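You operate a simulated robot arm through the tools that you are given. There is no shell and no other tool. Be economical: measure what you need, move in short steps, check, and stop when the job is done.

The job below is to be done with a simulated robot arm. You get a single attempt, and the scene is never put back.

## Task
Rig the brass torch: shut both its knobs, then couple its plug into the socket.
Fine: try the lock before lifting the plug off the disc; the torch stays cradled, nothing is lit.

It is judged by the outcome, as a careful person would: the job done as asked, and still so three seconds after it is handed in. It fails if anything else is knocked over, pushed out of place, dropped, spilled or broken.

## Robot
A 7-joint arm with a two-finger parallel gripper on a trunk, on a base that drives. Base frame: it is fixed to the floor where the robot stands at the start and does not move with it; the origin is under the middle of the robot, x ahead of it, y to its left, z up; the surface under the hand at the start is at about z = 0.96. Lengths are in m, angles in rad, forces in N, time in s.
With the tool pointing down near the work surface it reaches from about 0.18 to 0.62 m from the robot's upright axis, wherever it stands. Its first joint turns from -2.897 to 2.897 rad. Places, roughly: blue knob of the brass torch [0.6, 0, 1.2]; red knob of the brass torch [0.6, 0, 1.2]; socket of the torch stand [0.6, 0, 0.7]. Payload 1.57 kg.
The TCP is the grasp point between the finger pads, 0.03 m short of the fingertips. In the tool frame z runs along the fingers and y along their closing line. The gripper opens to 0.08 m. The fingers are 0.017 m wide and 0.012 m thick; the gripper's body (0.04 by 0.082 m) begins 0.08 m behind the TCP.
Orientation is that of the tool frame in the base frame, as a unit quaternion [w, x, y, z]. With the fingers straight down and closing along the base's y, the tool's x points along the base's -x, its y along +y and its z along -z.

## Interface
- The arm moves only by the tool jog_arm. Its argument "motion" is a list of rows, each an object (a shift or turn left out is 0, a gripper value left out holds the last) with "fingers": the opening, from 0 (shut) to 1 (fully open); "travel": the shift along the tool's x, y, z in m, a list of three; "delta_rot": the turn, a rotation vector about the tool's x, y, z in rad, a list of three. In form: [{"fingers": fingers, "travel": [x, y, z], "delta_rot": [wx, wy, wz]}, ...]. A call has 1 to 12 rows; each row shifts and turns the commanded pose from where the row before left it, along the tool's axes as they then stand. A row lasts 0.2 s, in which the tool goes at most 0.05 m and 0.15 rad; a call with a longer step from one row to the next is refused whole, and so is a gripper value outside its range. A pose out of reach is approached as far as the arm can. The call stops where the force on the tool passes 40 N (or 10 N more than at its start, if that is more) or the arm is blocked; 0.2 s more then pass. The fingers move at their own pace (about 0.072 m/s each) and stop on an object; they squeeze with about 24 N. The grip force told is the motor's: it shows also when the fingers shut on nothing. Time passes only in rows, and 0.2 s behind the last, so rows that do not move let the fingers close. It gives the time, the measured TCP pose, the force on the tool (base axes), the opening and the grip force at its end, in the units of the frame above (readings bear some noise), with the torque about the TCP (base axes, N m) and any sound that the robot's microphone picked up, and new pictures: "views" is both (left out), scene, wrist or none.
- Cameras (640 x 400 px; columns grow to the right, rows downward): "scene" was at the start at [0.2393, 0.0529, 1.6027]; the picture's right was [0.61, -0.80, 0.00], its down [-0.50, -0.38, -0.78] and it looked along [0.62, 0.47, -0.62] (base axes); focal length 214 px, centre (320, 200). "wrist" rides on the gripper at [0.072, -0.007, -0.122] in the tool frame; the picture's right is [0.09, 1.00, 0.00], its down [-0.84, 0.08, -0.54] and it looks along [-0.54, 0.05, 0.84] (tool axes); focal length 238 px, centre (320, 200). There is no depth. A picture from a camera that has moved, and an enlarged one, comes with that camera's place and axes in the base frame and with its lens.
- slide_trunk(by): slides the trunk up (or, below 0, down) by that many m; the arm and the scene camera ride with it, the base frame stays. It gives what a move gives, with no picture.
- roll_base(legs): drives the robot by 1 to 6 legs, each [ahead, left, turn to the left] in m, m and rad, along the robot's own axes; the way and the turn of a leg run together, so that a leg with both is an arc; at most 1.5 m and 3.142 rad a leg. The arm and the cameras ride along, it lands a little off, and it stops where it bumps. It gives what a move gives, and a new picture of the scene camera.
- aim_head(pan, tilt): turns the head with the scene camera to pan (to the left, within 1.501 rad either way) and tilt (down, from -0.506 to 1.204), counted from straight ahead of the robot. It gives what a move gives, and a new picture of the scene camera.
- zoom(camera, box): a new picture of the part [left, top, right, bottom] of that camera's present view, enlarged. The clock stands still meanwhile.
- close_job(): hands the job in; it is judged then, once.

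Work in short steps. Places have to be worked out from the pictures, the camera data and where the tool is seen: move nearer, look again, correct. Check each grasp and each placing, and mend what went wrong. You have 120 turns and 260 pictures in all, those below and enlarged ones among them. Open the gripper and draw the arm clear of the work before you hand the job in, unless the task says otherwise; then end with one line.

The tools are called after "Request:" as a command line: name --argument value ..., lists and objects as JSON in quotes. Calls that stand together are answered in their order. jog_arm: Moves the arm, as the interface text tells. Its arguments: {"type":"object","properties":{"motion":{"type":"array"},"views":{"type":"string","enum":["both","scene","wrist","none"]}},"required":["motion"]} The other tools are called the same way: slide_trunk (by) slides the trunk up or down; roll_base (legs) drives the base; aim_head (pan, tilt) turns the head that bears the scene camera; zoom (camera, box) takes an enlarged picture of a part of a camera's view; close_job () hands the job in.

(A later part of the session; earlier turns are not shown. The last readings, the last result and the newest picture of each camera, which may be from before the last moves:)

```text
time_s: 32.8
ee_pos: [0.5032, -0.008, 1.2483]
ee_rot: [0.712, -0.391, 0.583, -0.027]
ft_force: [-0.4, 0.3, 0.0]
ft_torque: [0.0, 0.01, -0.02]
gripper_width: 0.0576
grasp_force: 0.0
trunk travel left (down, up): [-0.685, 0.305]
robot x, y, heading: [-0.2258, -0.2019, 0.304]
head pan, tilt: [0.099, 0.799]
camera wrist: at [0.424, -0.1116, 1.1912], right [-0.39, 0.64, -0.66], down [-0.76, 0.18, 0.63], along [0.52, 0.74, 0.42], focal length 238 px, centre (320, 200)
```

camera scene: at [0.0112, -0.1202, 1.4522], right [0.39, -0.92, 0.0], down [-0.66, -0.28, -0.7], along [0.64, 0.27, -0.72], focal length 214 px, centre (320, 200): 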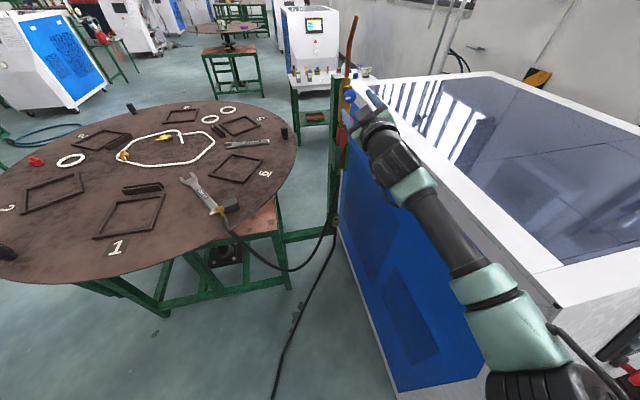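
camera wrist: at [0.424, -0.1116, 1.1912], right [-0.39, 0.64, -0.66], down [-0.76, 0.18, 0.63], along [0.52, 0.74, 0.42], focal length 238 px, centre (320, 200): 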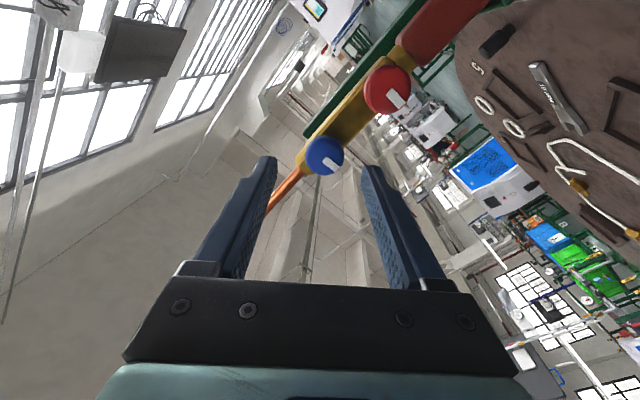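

Reachable now, with the knob about 6 cm ahead and centred. Advancing 4.5 cm in small steps.

Request:
jog_arm --motion '[{"travel": [0, 0.003, 0.015]}, {"travel": [0, 0, 0.015]}, {"travel": [0, 0, 0.013]}]' --views "wrist"

Request:
zoom --camera "scene" --box '[310, 60, 420, 140]'

```text
time_s: 33.6
ee_pos: [0.5376, 0.0176, 1.2475]
ee_rot: [0.711, -0.391, 0.584, -0.026]
ft_force: [0.3, 0.4, 0.0]
ft_torque: [-0.01, 0.01, -0.02]
gripper_width: 0.0575
grasp_force: 0.1
trunk travel left (down, up): [-0.685, 0.305]
robot x, y, heading: [-0.2272, -0.2004, 0.306]
head pan, tilt: [0.099, 0.799]
camera wrist: at [0.4593, -0.087, 1.1908], right [-0.39, 0.64, -0.66], down [-0.76, 0.18, 0.63], along [0.52, 0.74, 0.42], focal length 238 px, centre (320, 200)
```

wrist: 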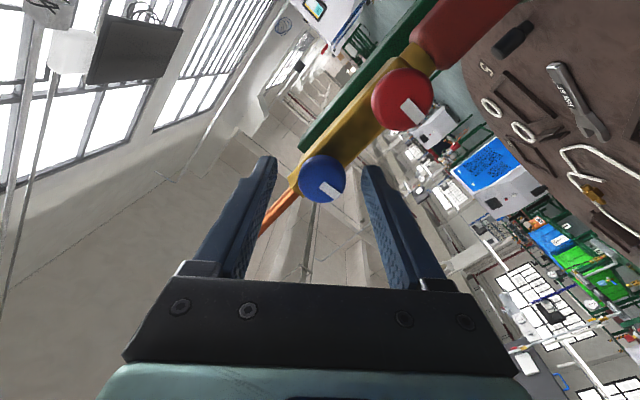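

```text
5.00 times, centred on (365, 100) of scene
camera zoom: at [0.011, -0.1202, 1.4523], right [0.39, -0.92, 0.0], down [-0.66, -0.28, -0.7], along [0.64, 0.27, -0.72], focal length 1072 px, centre (95, 700)
```

zoom: 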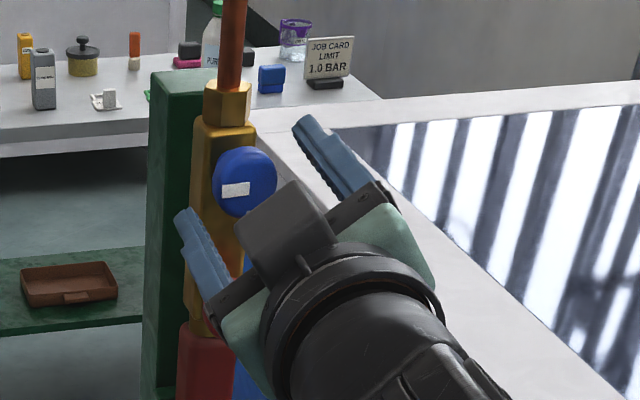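

The knob is now ~1.5 cm ahead of the TCP, between the tips. Closing the gripper.

Request:
jog_arm --motion '[{"fingers": 0.0}, {}, {}]' --views "wrist"

Request:
zoom --camera "wrist" --box '[240, 100, 400, 220]'

```text
time_s: 34.4
ee_pos: [0.5378, 0.0174, 1.2472]
ee_rot: [0.711, -0.391, 0.584, -0.025]
ft_force: [0.7, 0.9, 0.1]
ft_torque: [0.04, -0.03, 0.04]
gripper_width: 0.0309
grasp_force: 24.0
trunk travel left (down, up): [-0.685, 0.305]
robot x, y, heading: [-0.2288, -0.2031, 0.303]
head pan, tilt: [0.099, 0.799]
camera wrist: at [0.4592, -0.0871, 1.1907], right [-0.39, 0.64, -0.66], down [-0.76, 0.18, 0.63], along [0.52, 0.74, 0.42], focal length 238 px, centre (320, 200)
```

wrist: 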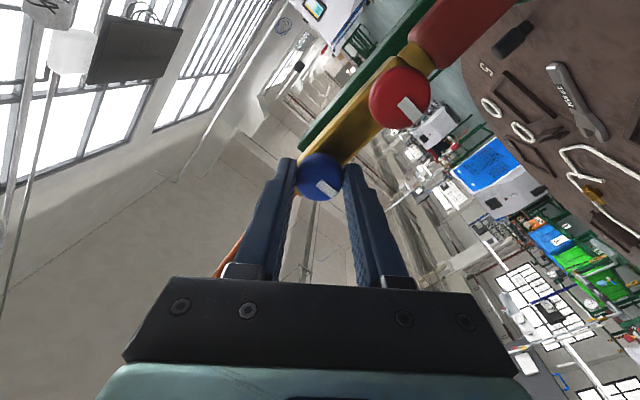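

```text
3.33 times, centred on (320, 160) of wrist
camera zoom: at [0.4592, -0.0871, 1.1907], right [-0.39, 0.64, -0.66], down [-0.76, 0.18, 0.63], along [0.52, 0.74, 0.42], focal length 794 px, centre (320, 333)
```

zoom: 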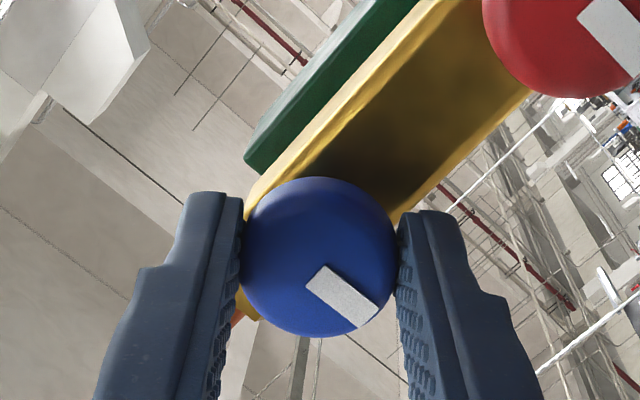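

Gripped cleanly (width 31 mm, no side load). Turning clockwise (+z) in steps while watching the torque.

Request:
jog_arm --motion '[{"delta_rot": [0, 0, 0.1]}, {"delta_rot": [0, 0, 0.1]}, {"delta_rot": [0, 0, 0.1]}, {"delta_rot": [0, 0, 0.1]}]' --views "wrist"

Request:
zoom --camera "wrist" --box '[240, 100, 400, 220]'

```text
time_s: 35.4
ee_pos: [0.537, 0.0166, 1.247]
ee_rot: [0.702, -0.266, 0.65, 0.117]
ft_force: [-1.1, -0.5, 0.5]
ft_torque: [-0.32, 0.38, -0.01]
gripper_width: 0.0305
grasp_force: 23.3
trunk travel left (down, up): [-0.685, 0.305]
robot x, y, heading: [-0.2312, -0.2021, 0.306]
head pan, tilt: [0.099, 0.799]
camera wrist: at [0.4462, -0.0653, 1.1762], right [-0.5, 0.81, -0.31], down [-0.61, -0.07, 0.79], along [0.62, 0.58, 0.53], focal length 238 px, centre (320, 200)
```

wrist: 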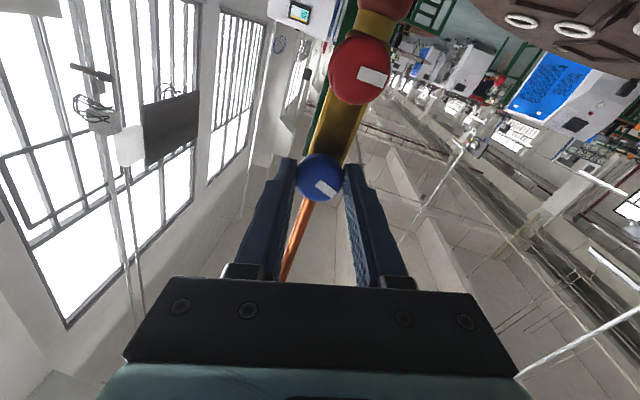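

```text
3.33 times, centred on (320, 160) of wrist
camera zoom: at [0.4462, -0.0653, 1.1762], right [-0.5, 0.81, -0.31], down [-0.61, -0.07, 0.79], along [0.62, 0.58, 0.53], focal length 794 px, centre (320, 333)
```

zoom: 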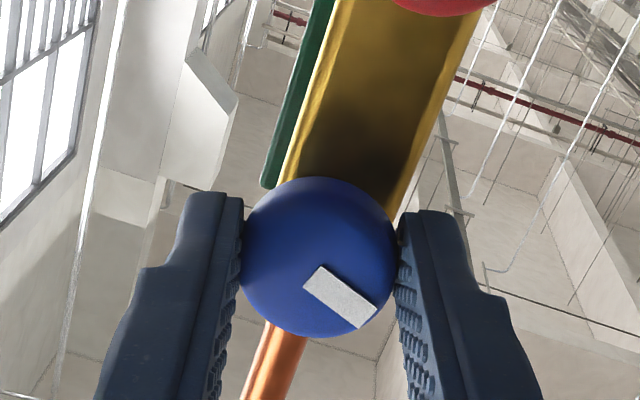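

The knob is turning with the fingers with little resistance. Continuing clockwise.

Request:
jog_arm --motion '[{"delta_rot": [0, 0, 0.1]}, {"delta_rot": [0, 0, 0.1]}, {"delta_rot": [0, 0, 0.1]}, {"delta_rot": [0, 0, 0.1]}, {"delta_rot": [0, 0, 0.1]}, {"delta_rot": [0, 0, 0.1]}]' --views "none"

Request:
zoom --camera "wrist" --box '[240, 100, 400, 220]'

```text
time_s: 36.8
ee_pos: [0.538, 0.0174, 1.247]
ee_rot: [0.637, -0.064, 0.699, 0.32]
ft_force: [-1.1, -1.4, 1.5]
ft_torque: [-0.33, 0.33, -0.01]
gripper_width: 0.0304
grasp_force: 23.6
trunk travel left (down, up): [-0.685, 0.305]
robot x, y, heading: [-0.2277, -0.2053, 0.307]
head pan, tilt: [0.099, 0.799]
```

```text
3.33 times, centred on (320, 160) of wrist
camera zoom: at [0.4238, -0.0297, 1.1751], right [-0.51, 0.81, 0.28], down [-0.35, -0.49, 0.8], along [0.79, 0.31, 0.53], focal length 794 px, centre (320, 333)
```

zoom: 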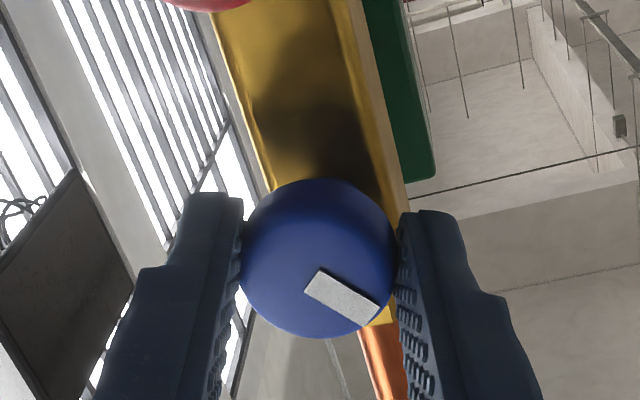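

1.0 rad so far with constant low torque; continuing until a stop.

Request:
jog_arm --motion '[{"delta_rot": [0, 0, 0.1]}, {"delta_rot": [0, 0, 0.1]}, {"delta_rot": [0, 0, 0.1]}, {"delta_rot": [0, 0, 0.1]}, {"delta_rot": [0, 0, 0.1]}, {"delta_rot": [0, 0, 0.1]}]' --views "none"

Request:
zoom --camera "wrist" --box '[240, 100, 400, 220]'

```text
time_s: 38.2
ee_pos: [0.5366, 0.0176, 1.2478]
ee_rot: [0.513, 0.147, 0.686, 0.494]
ft_force: [-0.9, -0.8, 1.2]
ft_torque: [-0.15, 0.17, -0.02]
gripper_width: 0.0308
grasp_force: 24.1
trunk travel left (down, up): [-0.685, 0.305]
robot x, y, heading: [-0.227, -0.2048, 0.31]
head pan, tilt: [0.099, 0.799]
```

```text
3.33 times, centred on (320, 160) of wrist
camera zoom: at [0.4045, 0.0016, 1.1991], right [-0.34, 0.53, 0.77], down [-0.12, -0.84, 0.53], along [0.93, 0.08, 0.36], focal length 794 px, centre (320, 333)
```

zoom: 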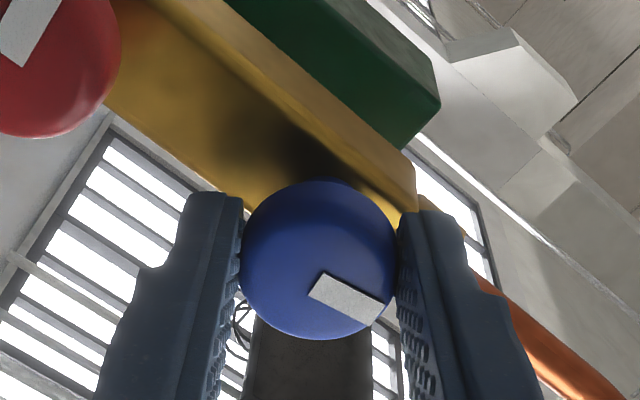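

The label has shifted slightly relative to the fingers; continuing a little to see whether it stops.

Request:
jog_arm --motion '[{"delta_rot": [0, 0, 0.1]}, {"delta_rot": [0, 0, 0.1]}, {"delta_rot": [0, 0, 0.1]}]' --views "none"

Request:
zoom --camera "wrist" --box '[240, 100, 400, 220]'

```text
time_s: 39.0
ee_pos: [0.5379, 0.0176, 1.248]
ee_rot: [0.435, 0.247, 0.657, 0.564]
ft_force: [-0.1, -0.4, 0.9]
ft_torque: [-0.22, -0.15, -0.07]
gripper_width: 0.031
grasp_force: 23.6
trunk travel left (down, up): [-0.685, 0.305]
robot x, y, heading: [-0.2284, -0.2037, 0.309]
head pan, tilt: [0.099, 0.799]
```

```text
3.33 times, centred on (320, 160) of wrist
camera zoom: at [0.399, 0.0105, 1.2178], right [-0.21, 0.31, 0.93], down [-0.06, -0.95, 0.31], along [0.98, 0.01, 0.22], focal length 794 px, centre (320, 333)
```

zoom: 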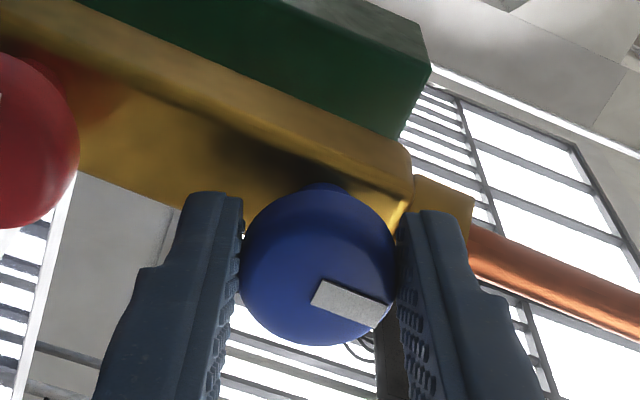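

Torque about the knob axis has risen to ~0.27 N·m and the label is slipping relative to the fingers, suggesting the stop. One more check step.

Request:
jog_arm --motion '[{"delta_rot": [0, 0, 0.1]}, {"delta_rot": [0, 0, 0.1]}, {"delta_rot": [0, 0, 0.1]}]' --views "none"

Request:
zoom --camera "wrist" --box '[240, 100, 400, 220]'

Request:
zoom --camera "scene" --box '[310, 60, 420, 140]'

```text
time_s: 39.8
ee_pos: [0.5382, 0.0184, 1.2484]
ee_rot: [0.345, 0.342, 0.612, 0.624]
ft_force: [-0.2, -1.0, 4.1]
ft_torque: [-0.15, -0.25, -0.07]
gripper_width: 0.031
grasp_force: 24.1
trunk travel left (down, up): [-0.685, 0.305]
robot x, y, heading: [-0.2296, -0.204, 0.301]
head pan, tilt: [0.099, 0.799]
```

```text
3.33 times, centred on (320, 160) of wrist
camera zoom: at [0.3954, 0.0147, 1.2394], right [-0.06, 0.07, 1.0], down [-0.02, -1.0, 0.06], along [1.0, -0.02, 0.06], focal length 794 px, centre (320, 333)
```

zoom: 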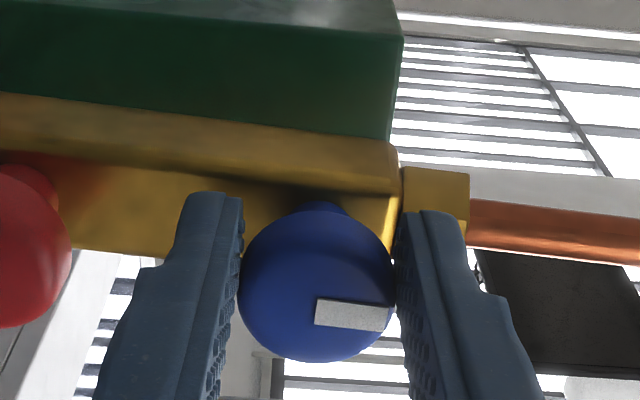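

```text
5.00 times, centred on (365, 100) of scene
camera zoom: at [0.0104, -0.1206, 1.4525], right [0.39, -0.92, 0.0], down [-0.66, -0.28, -0.7], along [0.64, 0.27, -0.72], focal length 1072 px, centre (95, 700)
```

zoom: 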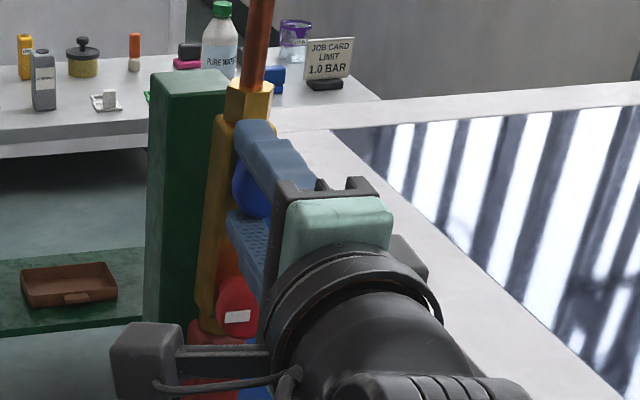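

The knob is hard against its stop: the label now points up (a quarter turn from start) and only the fingers slip. The torch leaned slightly in its cradle, so I'll release and check it.

Request:
jog_arm --motion '[{"fingers": 0.72}, {}, {}]' --views "wrist"

Request:
zoom --camera "scene" --box '[310, 60, 420, 140]'

```text
time_s: 40.6
ee_pos: [0.5373, 0.0183, 1.2475]
ee_rot: [0.345, 0.343, 0.613, 0.623]
ft_force: [0.2, -0.9, -0.1]
ft_torque: [-0.02, 0.01, -0.01]
gripper_width: 0.0575
grasp_force: 0.0
trunk travel left (down, up): [-0.685, 0.305]
robot x, y, heading: [-0.2282, -0.2036, 0.308]
head pan, tilt: [0.099, 0.799]
camera wrist: at [0.3959, 0.0149, 1.238], right [-0.06, 0.07, 1.0], down [-0.02, -1.0, 0.07], along [1.0, -0.02, 0.06], focal length 238 px, centre (320, 200)
```

wrist: 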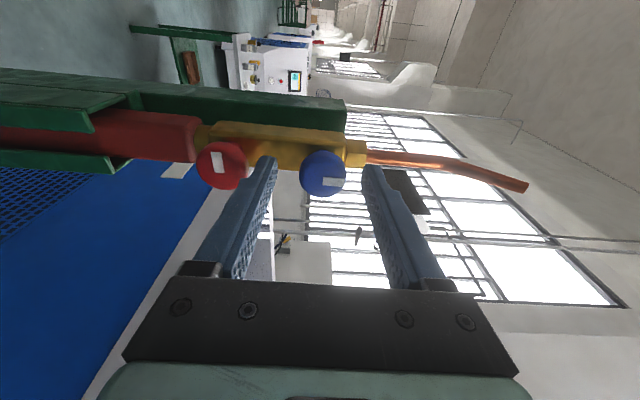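

```text
5.00 times, centred on (365, 100) of scene
camera zoom: at [0.0109, -0.1204, 1.4523], right [0.39, -0.92, 0.0], down [-0.66, -0.28, -0.7], along [0.64, 0.27, -0.72], focal length 1072 px, centre (95, 700)
```

zoom: 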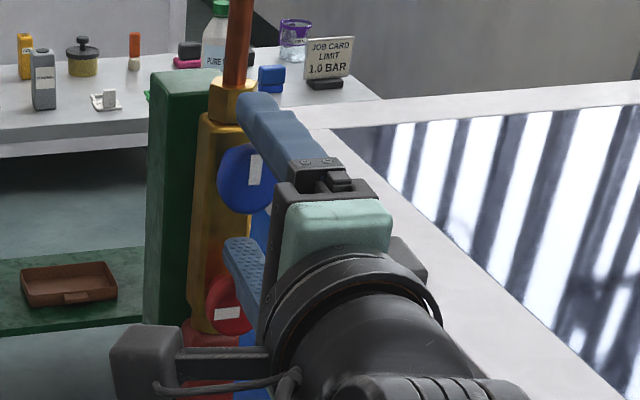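

The torch is upright again and the blue label points up. Now retract, roll back, and go down to the red knob.

Request:
jog_arm --motion '[{"travel": [0, 0, -0.03]}, {"travel": [0, 0, -0.03]}, {"delta_rot": [0, 0, -0.15]}, {"delta_rot": [0, 0, -0.15]}, {"delta_rot": [0, 0, -0.15]}, {"delta_rot": [0, 0, -0.15]}, {"delta_rot": [0, 0, -0.15]}, {"delta_rot": [0, 0, -0.15]}, {"delta_rot": [0, 0, -0.15]}, {"delta_rot": [0, 0, -0.15]}, {"delta_rot": [0, 0, -0.15]}, {"delta_rot": [0, 0, -0.15]}]' --views "none"

Request:
jog_arm --motion '[{"delta_rot": [0, 0, -0.15]}, {"delta_rot": [0, 0, -0.15]}, {"delta_rot": [0, 0, -0.15]}, {"delta_rot": [0, 0, -0.15]}, {"delta_rot": [0, 0, -0.1]}]' --views "wrist"

```text
time_s: 43.2
ee_pos: [0.4881, -0.0134, 1.2445]
ee_rot: [0.677, -0.168, 0.682, 0.219]
ft_force: [0.0, -0.2, -0.4]
ft_torque: [-0.01, -0.01, 0.01]
gripper_width: 0.0576
grasp_force: 0.1
trunk travel left (down, up): [-0.685, 0.305]
robot x, y, heading: [-0.2272, -0.2054, 0.308]
head pan, tilt: [0.099, 0.799]
```

```text
time_s: 44.4
ee_pos: [0.4877, -0.0145, 1.2464]
ee_rot: [0.711, -0.392, 0.583, -0.025]
ft_force: [-0.3, 1.8, 1.7]
ft_torque: [0.02, 0.01, -0.03]
gripper_width: 0.0575
grasp_force: 0.1
trunk travel left (down, up): [-0.685, 0.305]
robot x, y, heading: [-0.2308, -0.2045, 0.301]
head pan, tilt: [0.099, 0.799]
camera wrist: at [0.409, -0.1183, 1.1892], right [-0.39, 0.64, -0.66], down [-0.76, 0.18, 0.62], along [0.52, 0.74, 0.42], focal length 238 px, centre (320, 200)
```

wrist: 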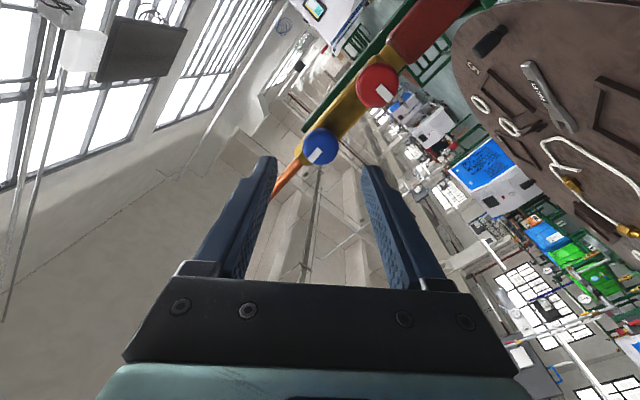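

Moving down 6.5 cm in base z to face the red knob.

Request:
jog_arm --motion '[{"travel": [0.0263, 0.019, 0]}, {"travel": [0.0263, 0.019, 0]}, {}]' --views "wrist"

Request:
zoom --camera "wrist" --box '[240, 80, 400, 200]'

```text
time_s: 45.2
ee_pos: [0.4998, -0.0309, 1.1972]
ee_rot: [0.708, -0.395, 0.585, -0.019]
ft_force: [0.7, 0.5, -0.1]
ft_torque: [0.0, 0.01, 0.01]
gripper_width: 0.0575
grasp_force: 0.1
out of reach, approached as far as the arm can: row 1, 2
trunk travel left (down, up): [-0.685, 0.305]
robot x, y, heading: [-0.229, -0.2056, 0.305]
head pan, tilt: [0.099, 0.799]
camera wrist: at [0.4226, -0.1357, 1.1424], right [-0.41, 0.64, -0.65], down [-0.75, 0.17, 0.64], along [0.52, 0.75, 0.41], focal length 238 px, centre (320, 200)
```

wrist: 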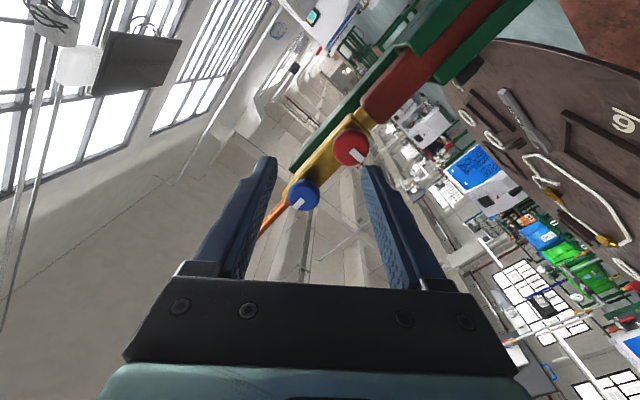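

```text
3.33 times, centred on (320, 140) of wrist
camera zoom: at [0.4226, -0.1357, 1.1424], right [-0.41, 0.64, -0.65], down [-0.75, 0.17, 0.64], along [0.52, 0.75, 0.41], focal length 794 px, centre (320, 400)
```

zoom: 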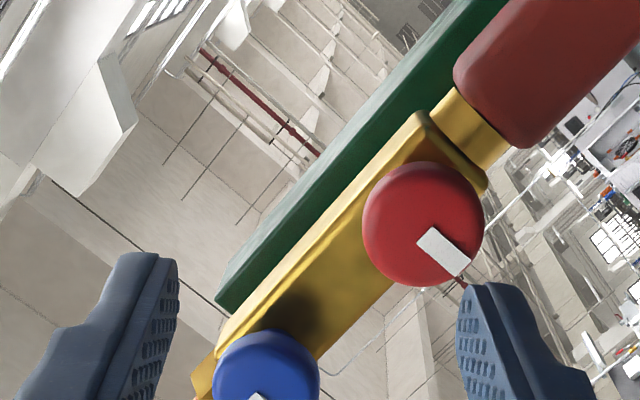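

Low pose hits the wrist limit again; I'll go back up with the arm and lower the trunk by 6.5 cm instead.

Request:
jog_arm --motion '[{"travel": [-0.026, -0.007, 0]}, {"travel": [-0.026, -0.006, 0]}]' --views "none"

Request:
slide_trunk --by -0.065

Request:
jog_arm --motion '[{}]' --views "wrist"

Request:
zoom --camera "wrist" --box '[240, 80, 400, 200]'

```text
time_s: 45.8
ee_pos: [0.4874, -0.0134, 1.2491]
ee_rot: [0.711, -0.391, 0.584, -0.025]
ft_force: [-0.2, -0.8, -0.3]
ft_torque: [0.03, -0.02, 0.0]
gripper_width: 0.0577
grasp_force: 0.1
trunk travel left (down, up): [-0.685, 0.305]
robot x, y, heading: [-0.2254, -0.2011, 0.308]
head pan, tilt: [0.099, 0.799]
```

```text
time_s: 46.9
ee_pos: [0.4871, -0.0131, 1.1837]
ee_rot: [0.711, -0.391, 0.584, -0.025]
ft_force: [0.6, -0.1, -0.6]
ft_torque: [-0.03, 0.0, 0.0]
gripper_width: 0.0575
grasp_force: 0.0
trunk travel left (down, up): [-0.62, 0.37]
robot x, y, heading: [-0.2274, -0.2031, 0.309]
head pan, tilt: [0.099, 0.799]
```

```text
time_s: 47.3
ee_pos: [0.4868, -0.013, 1.1838]
ee_rot: [0.711, -0.391, 0.584, -0.024]
ft_force: [-0.3, 0.0, 0.3]
ft_torque: [0.02, 0.0, -0.02]
gripper_width: 0.0577
grasp_force: 0.2
trunk travel left (down, up): [-0.62, 0.37]
robot x, y, heading: [-0.2257, -0.2068, 0.306]
head pan, tilt: [0.099, 0.799]
camera wrist: at [0.4092, -0.1172, 1.127], right [-0.39, 0.65, -0.66], down [-0.76, 0.18, 0.63], along [0.52, 0.74, 0.42], focal length 238 px, centre (320, 200)
```

wrist: 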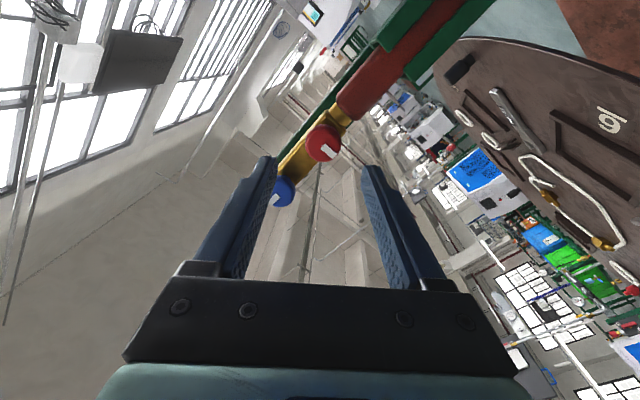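

```text
3.33 times, centred on (320, 140) of wrist
camera zoom: at [0.4092, -0.1172, 1.127], right [-0.39, 0.65, -0.66], down [-0.76, 0.18, 0.63], along [0.52, 0.74, 0.42], focal length 794 px, centre (320, 400)
```

zoom: 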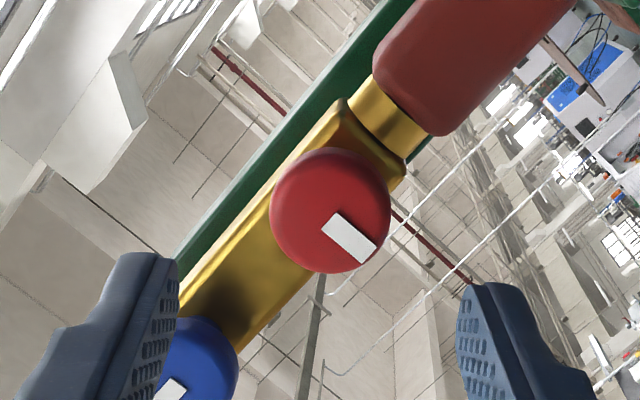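

Trunk lowering worked. The red knob is ~7.6 cm ahead and nearly centred; correcting 2–3 mm and advancing 6 cm.

Request:
jog_arm --motion '[{"travel": [0.003, 0.0025, 0.02]}, {"travel": [0, 0, 0.02]}, {"travel": [0, 0, 0.01]}, {"travel": [0, 0, 0.01]}]' --views "wrist"

```text
time_s: 48.3
ee_pos: [0.5396, 0.0183, 1.1798]
ee_rot: [0.712, -0.39, 0.584, -0.026]
ft_force: [-0.4, 0.2, 0.2]
ft_torque: [-0.04, 0.01, 0.01]
gripper_width: 0.0576
grasp_force: 0.0
trunk travel left (down, up): [-0.62, 0.37]
robot x, y, heading: [-0.2298, -0.2073, 0.305]
head pan, tilt: [0.099, 0.799]
camera wrist: at [0.4609, -0.0854, 1.1236], right [-0.39, 0.65, -0.66], down [-0.76, 0.18, 0.63], along [0.52, 0.74, 0.42], focal length 238 px, centre (320, 200)
```

wrist: 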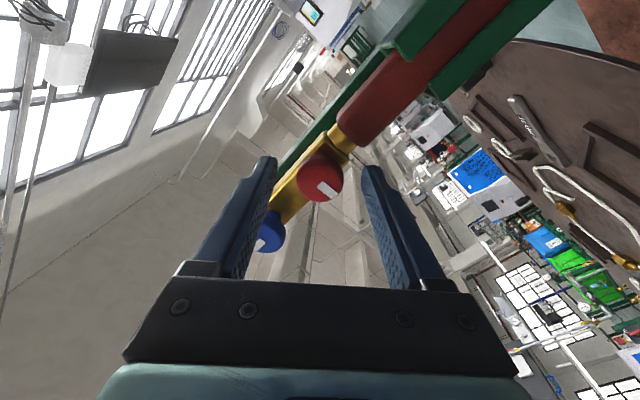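

Red knob at (320,178), the same place in the view as the blue one was. Closing and turning 0.4 rad clockwise.

Request:
jog_arm --motion '[{"fingers": 0.0}, {}, {}, {}, {"delta_rot": [0, 0, 0.1]}, {"delta_rot": [0, 0, 0.1]}, {"delta_rot": [0, 0, 0.1]}, {"delta_rot": [0, 0, 0.1]}]' --views "none"

Request:
zoom --camera "wrist" --box '[240, 100, 400, 220]'

```text
time_s: 50.1
ee_pos: [0.5397, 0.0184, 1.1804]
ee_rot: [0.702, -0.266, 0.651, 0.116]
ft_force: [-1.2, -1.6, 0.8]
ft_torque: [-0.4, 0.47, -0.11]
gripper_width: 0.0307
grasp_force: 24.2
trunk travel left (down, up): [-0.62, 0.37]
robot x, y, heading: [-0.2247, -0.205, 0.307]
head pan, tilt: [0.099, 0.799]
```

```text
3.33 times, centred on (320, 160) of wrist
camera zoom: at [0.4475, -0.0644, 1.1094], right [-0.5, 0.81, -0.31], down [-0.61, -0.07, 0.79], along [0.62, 0.58, 0.53], focal length 794 px, centre (320, 333)
```

zoom: 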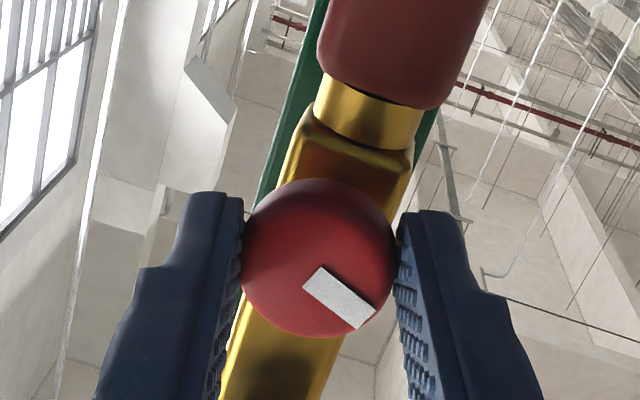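

Gripped well and the knob turns with the fingers. Continuing another 1.2 rad.

Request:
jog_arm --motion '[{"delta_rot": [0, 0, 0.1]}, {"delta_rot": [0, 0, 0.1]}, {"delta_rot": [0, 0, 0.1]}, {"delta_rot": [0, 0, 0.1]}, {"delta_rot": [0, 0, 0.1]}, {"delta_rot": [0, 0, 0.1]}, {"delta_rot": [0, 0, 0.1]}, {"delta_rot": [0, 0, 0.1]}, {"delta_rot": [0, 0, 0.1]}, {"delta_rot": [0, 0, 0.1]}, {"delta_rot": [0, 0, 0.1]}, {"delta_rot": [0, 0, 0.1]}]' --views "none"

Request:
zoom --camera "wrist" --box '[240, 100, 400, 220]'

```text
time_s: 52.7
ee_pos: [0.5375, 0.0179, 1.1812]
ee_rot: [0.514, 0.147, 0.686, 0.494]
ft_force: [-0.1, -1.4, 1.2]
ft_torque: [-0.13, 0.19, -0.02]
gripper_width: 0.031
grasp_force: 23.6
trunk travel left (down, up): [-0.62, 0.37]
robot x, y, heading: [-0.2283, -0.2053, 0.304]
head pan, tilt: [0.099, 0.799]
```

```text
3.33 times, centred on (320, 160) of wrist
camera zoom: at [0.4051, 0.0021, 1.1332], right [-0.34, 0.53, 0.77], down [-0.12, -0.84, 0.52], along [0.93, 0.08, 0.36], focal length 794 px, centre (320, 333)
```

zoom: 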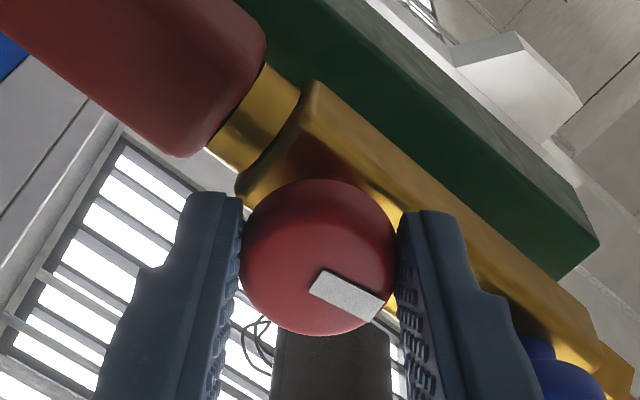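

Same behaviour as the blue one. Another 0.5 rad to reach the stop firmly.

Request:
jog_arm --motion '[{"delta_rot": [0, 0, 0.1]}, {"delta_rot": [0, 0, 0.1]}, {"delta_rot": [0, 0, 0.1]}, {"delta_rot": [0, 0, 0.1]}, {"delta_rot": [0, 0, 0.1]}]' --views "none"

Request:
zoom --camera "wrist" --box '[240, 100, 400, 220]'

```text
time_s: 53.9
ee_pos: [0.5387, 0.0187, 1.1817]
ee_rot: [0.375, 0.312, 0.628, 0.606]
ft_force: [0.3, 0.7, 2.8]
ft_torque: [-0.18, -0.25, 0.01]
gripper_width: 0.0307
grasp_force: 24.2
trunk travel left (down, up): [-0.62, 0.37]
robot x, y, heading: [-0.2228, -0.2043, 0.304]
head pan, tilt: [0.099, 0.799]
```

```text
3.33 times, centred on (320, 160) of wrist
camera zoom: at [0.3968, 0.0151, 1.1661], right [-0.11, 0.15, 0.98], down [-0.03, -0.99, 0.15], along [0.99, -0.01, 0.11], focal length 794 px, centre (320, 333)
```

zoom: 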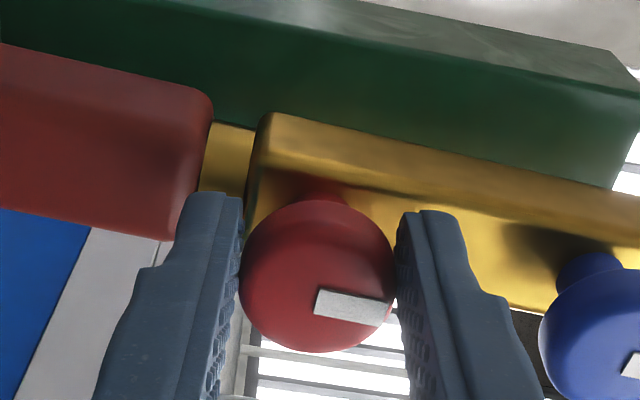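

The red knob is at its stop too (torque ~0.29 N·m, fingers slipping). Releasing and retracting, then looking at both.

Request:
jog_arm --motion '[{"fingers": 0.72}, {}, {"travel": [0, 0, -0.03]}, {"travel": [0, 0, -0.04]}, {"travel": [0, 0, -0.04]}]' --views "wrist"

Request:
zoom --camera "wrist" --box '[180, 80, 420, 230]'

Request:
zoom --camera "scene" --box '[310, 40, 420, 120]'

```text
time_s: 55.1
ee_pos: [0.4437, -0.0387, 1.1796]
ee_rot: [0.376, 0.311, 0.629, 0.605]
ft_force: [0.6, 0.7, -0.5]
ft_torque: [-0.01, -0.03, -0.02]
gripper_width: 0.0574
grasp_force: 0.1
trunk travel left (down, up): [-0.62, 0.37]
robot x, y, heading: [-0.2269, -0.2035, 0.304]
head pan, tilt: [0.099, 0.799]
camera wrist: at [0.3027, -0.0427, 1.1631], right [-0.11, 0.15, 0.98], down [-0.03, -0.99, 0.15], along [0.99, -0.01, 0.11], focal length 238 px, centre (320, 200)
```

wrist: 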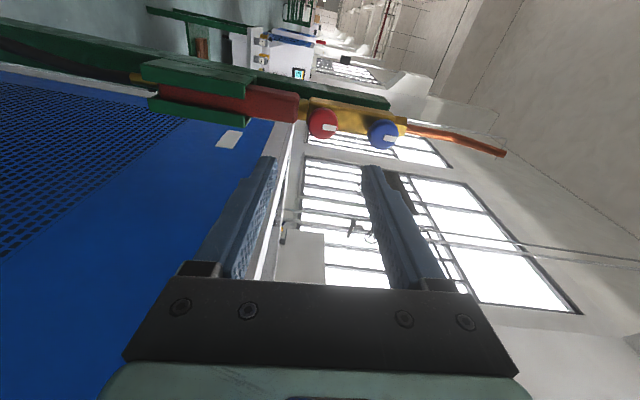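

```text
2.67 times, centred on (300, 155) of wrist
camera zoom: at [0.3027, -0.0427, 1.1631], right [-0.11, 0.15, 0.98], down [-0.03, -0.99, 0.15], along [0.99, -0.01, 0.11], focal length 636 px, centre (373, 320)
```

zoom: 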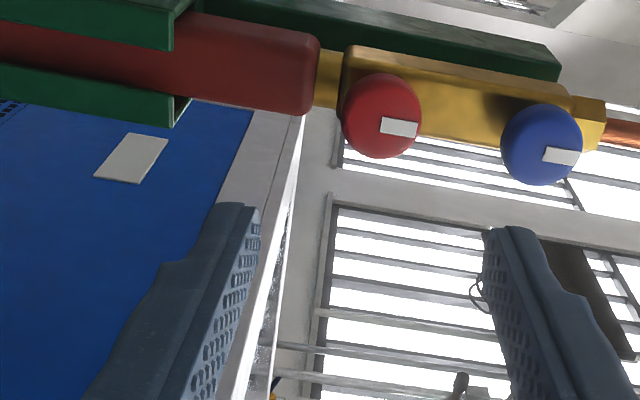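

```text
5.00 times, centred on (365, 80) of scene
camera zoom: at [0.0103, -0.1208, 1.3875], right [0.39, -0.92, 0.0], down [-0.66, -0.28, -0.7], along [0.64, 0.27, -0.72], focal length 1072 px, centre (95, 800)
```

zoom: 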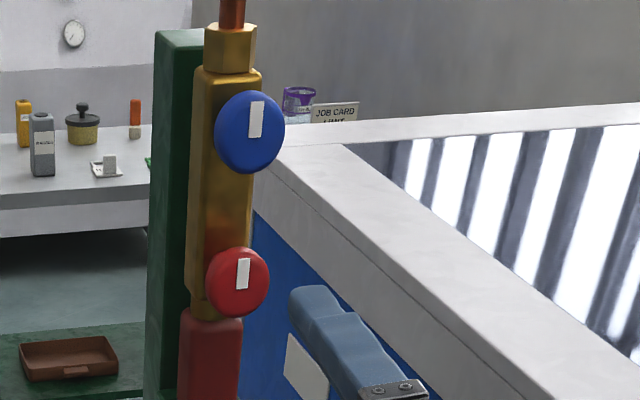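

Both labels point up at the stops and the torch sits in its cradle. Now I look at the plug and socket.

Request:
aim_head --pan 0.3 --tilt 0.9

Request:
zoom --camera "scene" --box '[190, 100, 290, 200]'

Request:
zoom --camera "scene" --box '[320, 120, 440, 220]'

```text
time_s: 55.8
ee_pos: [0.4446, -0.0386, 1.1785]
ee_rot: [0.376, 0.312, 0.629, 0.605]
ft_force: [0.3, 0.6, -0.2]
ft_torque: [0.05, 0.02, 0.0]
gripper_width: 0.0576
grasp_force: 0.1
trunk travel left (down, up): [-0.62, 0.37]
robot x, y, heading: [-0.2258, -0.2067, 0.31]
head pan, tilt: [0.3, 0.901]
camera scene: at [-0.0012, -0.1093, 1.3794], right [0.57, -0.82, 0.0], down [-0.64, -0.45, -0.62], along [0.51, 0.35, -0.78], focal length 214 px, centre (320, 200)
```

scene: 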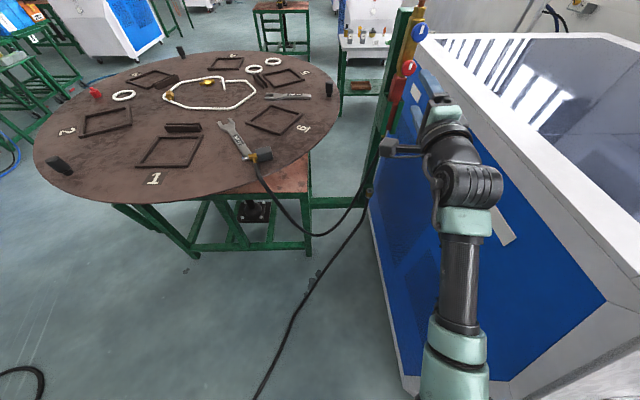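

```text
4.00 times, centred on (240, 150) of scene
camera zoom: at [-0.0012, -0.1093, 1.3794], right [0.57, -0.82, 0.0], down [-0.64, -0.45, -0.62], along [0.51, 0.35, -0.78], focal length 858 px, centre (640, 400)
```

zoom: 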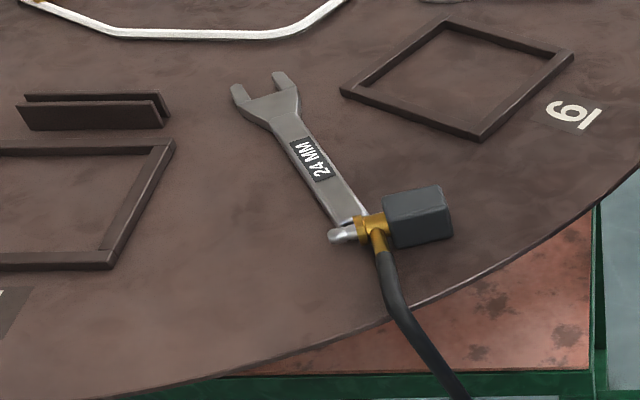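

```text
4.00 times, centred on (380, 170) of scene
camera zoom: at [-0.0012, -0.1093, 1.3794], right [0.57, -0.82, 0.0], down [-0.64, -0.45, -0.62], along [0.51, 0.35, -0.78], focal length 858 px, centre (80, 320)
```

zoom: 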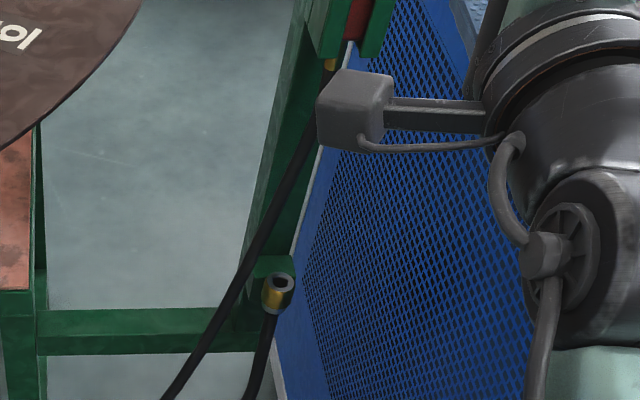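

I'll raise the trunk, roll the hand back to neutral and retract, so the arm can go tool-down clear of everything.

Request:
slide_trunk --by 0.25

Request:
jog_arm --motion '[{"travel": [0, 0, -0.02], "delta_rot": [0, 0, -0.14]}, {"travel": [0, 0, -0.02], "delta_rot": [0, 0, -0.14]}, {"travel": [0, 0, -0.01], "delta_rot": [0, 0, -0.14]}, {"delta_rot": [0, 0, -0.14]}, {"delta_rot": [0, 0, -0.14]}, {"delta_rot": [0, 0, -0.14]}, {"delta_rot": [0, 0, -0.14]}, {"delta_rot": [0, 0, -0.14]}, {"delta_rot": [0, 0, -0.14]}, {"delta_rot": [0, 0, -0.14]}]' --views "none"

Request:
jog_arm --motion '[{"delta_rot": [0, 0.15, 0]}, {"delta_rot": [0, 0.15, 0]}, {"delta_rot": [0, 0.15, 0]}, {"delta_rot": [0, 0.15, 0]}, {"delta_rot": [0, 0.15, 0]}, {"delta_rot": [0, 0.15, 0]}, {"delta_rot": [0, 0.15, 0]}, {"delta_rot": [0, 0.15, 0]}, {"delta_rot": [0, 0.15, 0]}, {"delta_rot": [0, 0.15, 0]}]' --views "scene"

```text
time_s: 58.4
ee_pos: [0.4444, -0.0394, 1.4288]
ee_rot: [0.376, 0.313, 0.629, 0.605]
ft_force: [-0.2, 0.4, 0.1]
ft_torque: [-0.03, 0.01, -0.03]
gripper_width: 0.0577
grasp_force: 0.0
trunk travel left (down, up): [-0.87, 0.12]
robot x, y, heading: [-0.226, -0.2052, 0.304]
head pan, tilt: [0.3, 0.901]
```

```text
time_s: 60.6
ee_pos: [0.4023, -0.0647, 1.4299]
ee_rot: [0.677, -0.167, 0.682, 0.219]
ft_force: [-0.5, -1.4, -0.3]
ft_torque: [0.01, -0.01, 0.01]
gripper_width: 0.0575
grasp_force: 0.0
trunk travel left (down, up): [-0.87, 0.12]
robot x, y, heading: [-0.2266, -0.1991, 0.303]
head pan, tilt: [0.3, 0.901]
```

```text
time_s: 62.8
ee_pos: [0.4011, -0.0659, 1.4282]
ee_rot: [0.126, -0.267, 0.953, 0.075]
ft_force: [-0.6, -0.6, -0.2]
ft_torque: [0.02, 0.03, -0.01]
gripper_width: 0.0575
grasp_force: 0.1
out of reach, approached as far as the arm can: row 10
trunk travel left (down, up): [-0.87, 0.12]
robot x, y, heading: [-0.2265, -0.2061, 0.302]
head pan, tilt: [0.3, 0.901]
camera scene: at [-0.0016, -0.11, 1.6295], right [0.57, -0.82, 0.0], down [-0.64, -0.45, -0.62], along [0.51, 0.35, -0.78], focal length 214 px, centre (320, 200)
```

scene: 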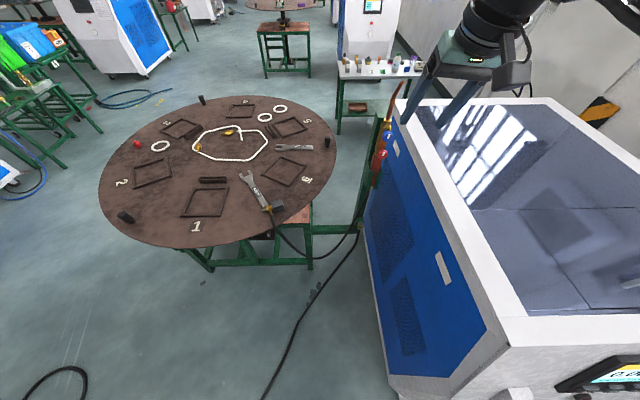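

Retracting the hand toward the robot, then driving to roughly (0.02, -0.08) heading 0.6, from where both plug and socket should be within reach.

Request:
jog_arm --motion '[{"travel": [0.045, 0, -0.012]}, {"travel": [0.045, 0, -0.012]}, {"travel": [0.045, 0, -0.012]}]' --views "none"

Request:
roll_base --legs '[[0, 0, 0.3], [0.25, -0.04, 0]]'

```text
time_s: 63.6
ee_pos: [0.2833, -0.1403, 1.4256]
ee_rot: [0.127, -0.266, 0.953, 0.075]
ft_force: [0.7, -0.3, 0.4]
ft_torque: [0.02, 0.0, 0.0]
gripper_width: 0.0576
grasp_force: 0.0
trunk travel left (down, up): [-0.87, 0.12]
robot x, y, heading: [-0.227, -0.2027, 0.306]
head pan, tilt: [0.3, 0.901]
```

```text
time_s: 66.4
ee_pos: [0.472, 0.1149, 1.4267]
ee_rot: [0.114, -0.403, 0.903, 0.092]
ft_force: [0.6, 0.5, 0.5]
ft_torque: [0.01, 0.02, 0.02]
gripper_width: 0.0576
grasp_force: 0.0
trunk travel left (down, up): [-0.87, 0.12]
robot x, y, heading: [0.0014, -0.0982, 0.599]
head pan, tilt: [0.3, 0.901]
camera scene: at [0.189, 0.0589, 1.6295], right [0.78, -0.62, 0.0], down [-0.49, -0.61, -0.62], along [0.39, 0.49, -0.78], focal length 214 px, centre (320, 200)
```

scene: 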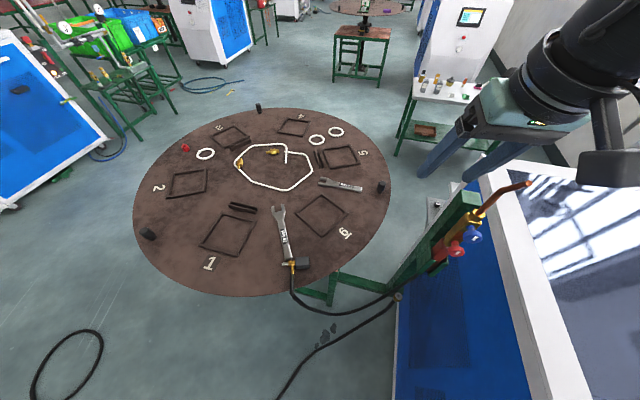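

The plug is at [0.285, 0.325, 0.97]. Moving the hand over it with the tool vertical, at z≈1.28, for a closer wrist view.

Request:
jog_arm --motion '[{"travel": [0.0, 0.038, 0.01], "delta_rot": [0, 0.145, 0]}, {"travel": [0, 0.038, 0.02], "delta_rot": [0, 0.145, 0]}, {"travel": [0, 0.038, 0.025]}, {"travel": [0, 0.038, 0.025]}, {"travel": [0, 0.038, 0.025]}, {"travel": [0, 0.038, 0.025]}, {"travel": [0, 0.036, 0.025]}]' --views "wrist"

```text
time_s: 68.0
ee_pos: [0.2671, 0.3026, 1.2891]
ee_rot: [-0.017, -0.412, 0.911, 0.032]
ft_force: [0.2, 0.5, -0.7]
ft_torque: [-0.01, -0.01, 0.02]
gripper_width: 0.0577
grasp_force: 0.0
trunk travel left (down, up): [-0.87, 0.12]
robot x, y, heading: [0.001, -0.0951, 0.595]
head pan, tilt: [0.3, 0.901]
camera wrist: at [0.2327, 0.2382, 1.4105], right [-0.81, 0.59, 0.07], down [0.53, 0.66, 0.54], along [0.27, 0.48, -0.84], focal length 238 px, centre (320, 200)
```

wrist: 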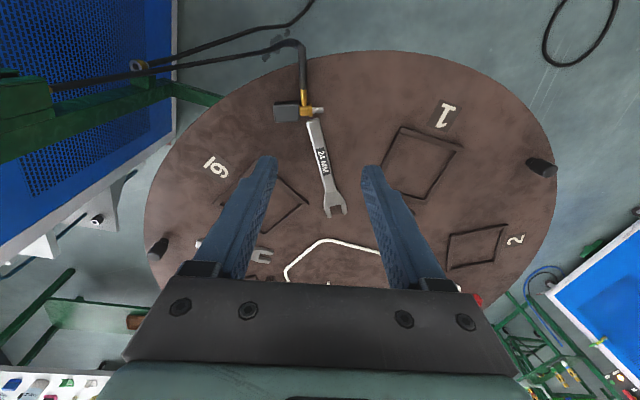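

Request:
zoom --camera "wrist" --box '[260, 80, 350, 140]'

Request:
zoom --camera "wrist" --box '[100, 40, 190, 100]'

Request:
zoom --camera "scene" --box '[360, 250, 440, 330]'

```text
6.67 times, centred on (305, 110) of wrist
camera zoom: at [0.2327, 0.2382, 1.4105], right [-0.81, 0.59, 0.07], down [0.53, 0.66, 0.54], along [0.27, 0.48, -0.84], focal length 1589 px, centre (420, 800)
```

zoom: 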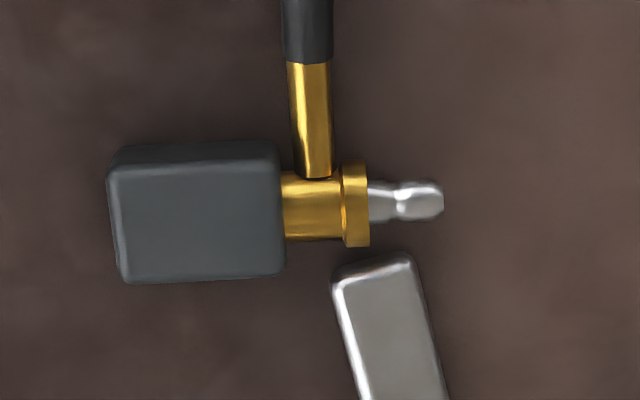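

```text
6.67 times, centred on (145, 70) of wrist
camera zoom: at [0.2327, 0.2382, 1.4105], right [-0.81, 0.59, 0.07], down [0.53, 0.66, 0.54], along [0.27, 0.48, -0.84], focal length 1589 px, centre (1487, 1067)
```

zoom: 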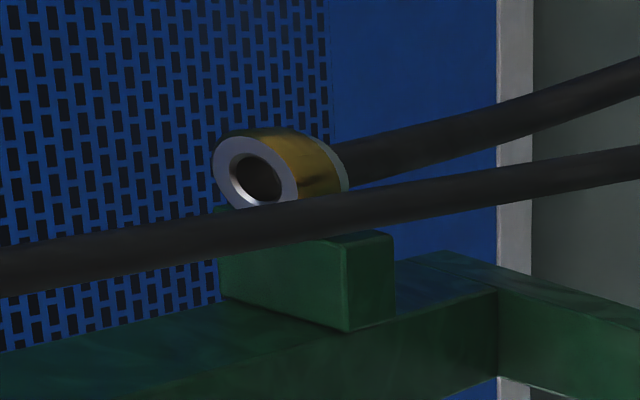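

```text
5.00 times, centred on (400, 290) of scene
camera zoom: at [0.1893, 0.0605, 1.6293], right [0.78, -0.62, 0.0], down [-0.49, -0.61, -0.62], along [0.39, 0.49, -0.78], focal length 1072 px, centre (-80, -250)
```

zoom: 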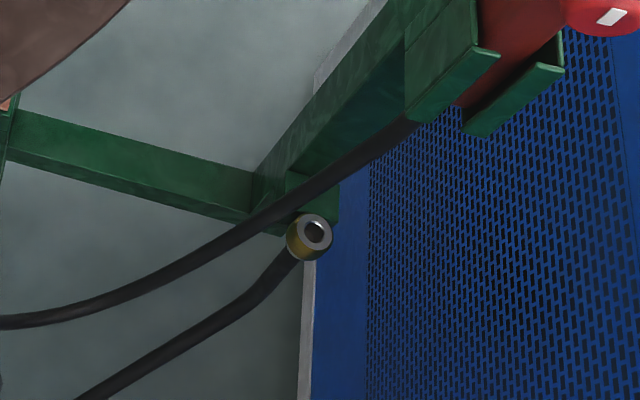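

The plug lies with its steel tip horizontal; the socket's opening faces upward. "The lock" may be on the machine's panel ("START LOCKED OUT", with a red lock by it), so I'll look there before touching the plug.

Request:
aim_head --pan -1.4 --tilt 0.75

```text
time_s: 69.7
ee_pos: [0.2688, 0.2996, 1.2908]
ee_rot: [-0.018, -0.412, 0.91, 0.033]
ft_force: [-0.2, -0.3, -0.5]
ft_torque: [0.01, 0.01, 0.02]
gripper_width: 0.0576
grasp_force: 0.1
trunk travel left (down, up): [-0.87, 0.12]
robot x, y, heading: [-0.0011, -0.0935, 0.604]
head pan, tilt: [-1.4, 0.75]
camera scene: at [0.2006, -0.0593, 1.6413], right [-0.72, -0.7, 0.0], down [-0.48, 0.49, -0.73], along [0.51, -0.52, -0.68], focal length 214 px, centre (320, 200)
```

scene: 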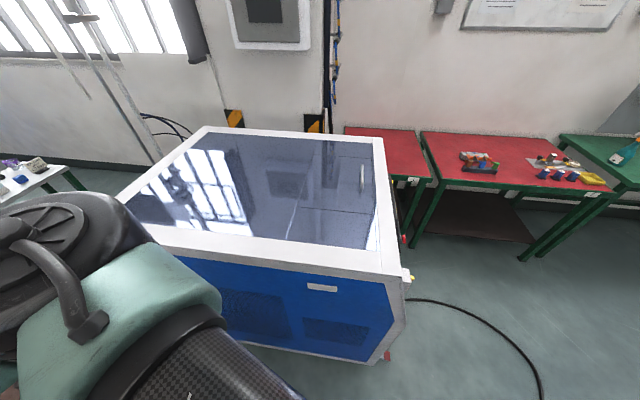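

Request:
zoom --camera "scene" --box '[440, 130, 640, 230]'

Request:
zoom --camera "scene" --box '[440, 0, 640, 60]'

```text
3.20 times, centred on (540, 180) of scene
camera zoom: at [0.2006, -0.0593, 1.6413], right [-0.72, -0.7, 0.0], down [-0.48, 0.49, -0.73], along [0.51, -0.52, -0.68], focal length 686 px, centre (-384, 264)
```

zoom: 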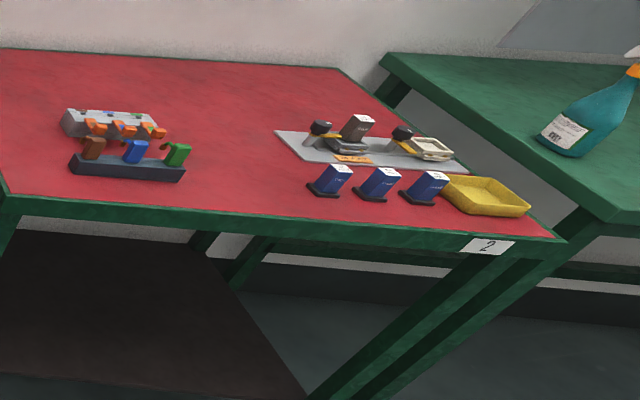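

```text
3.20 times, centred on (540, 30) of scene
camera zoom: at [0.2006, -0.0593, 1.6413], right [-0.72, -0.7, 0.0], down [-0.48, 0.49, -0.73], along [0.51, -0.52, -0.68], focal length 686 px, centre (-384, 744)
```

zoom: 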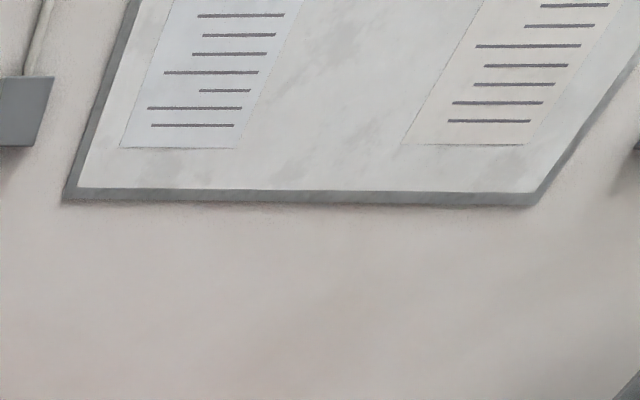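

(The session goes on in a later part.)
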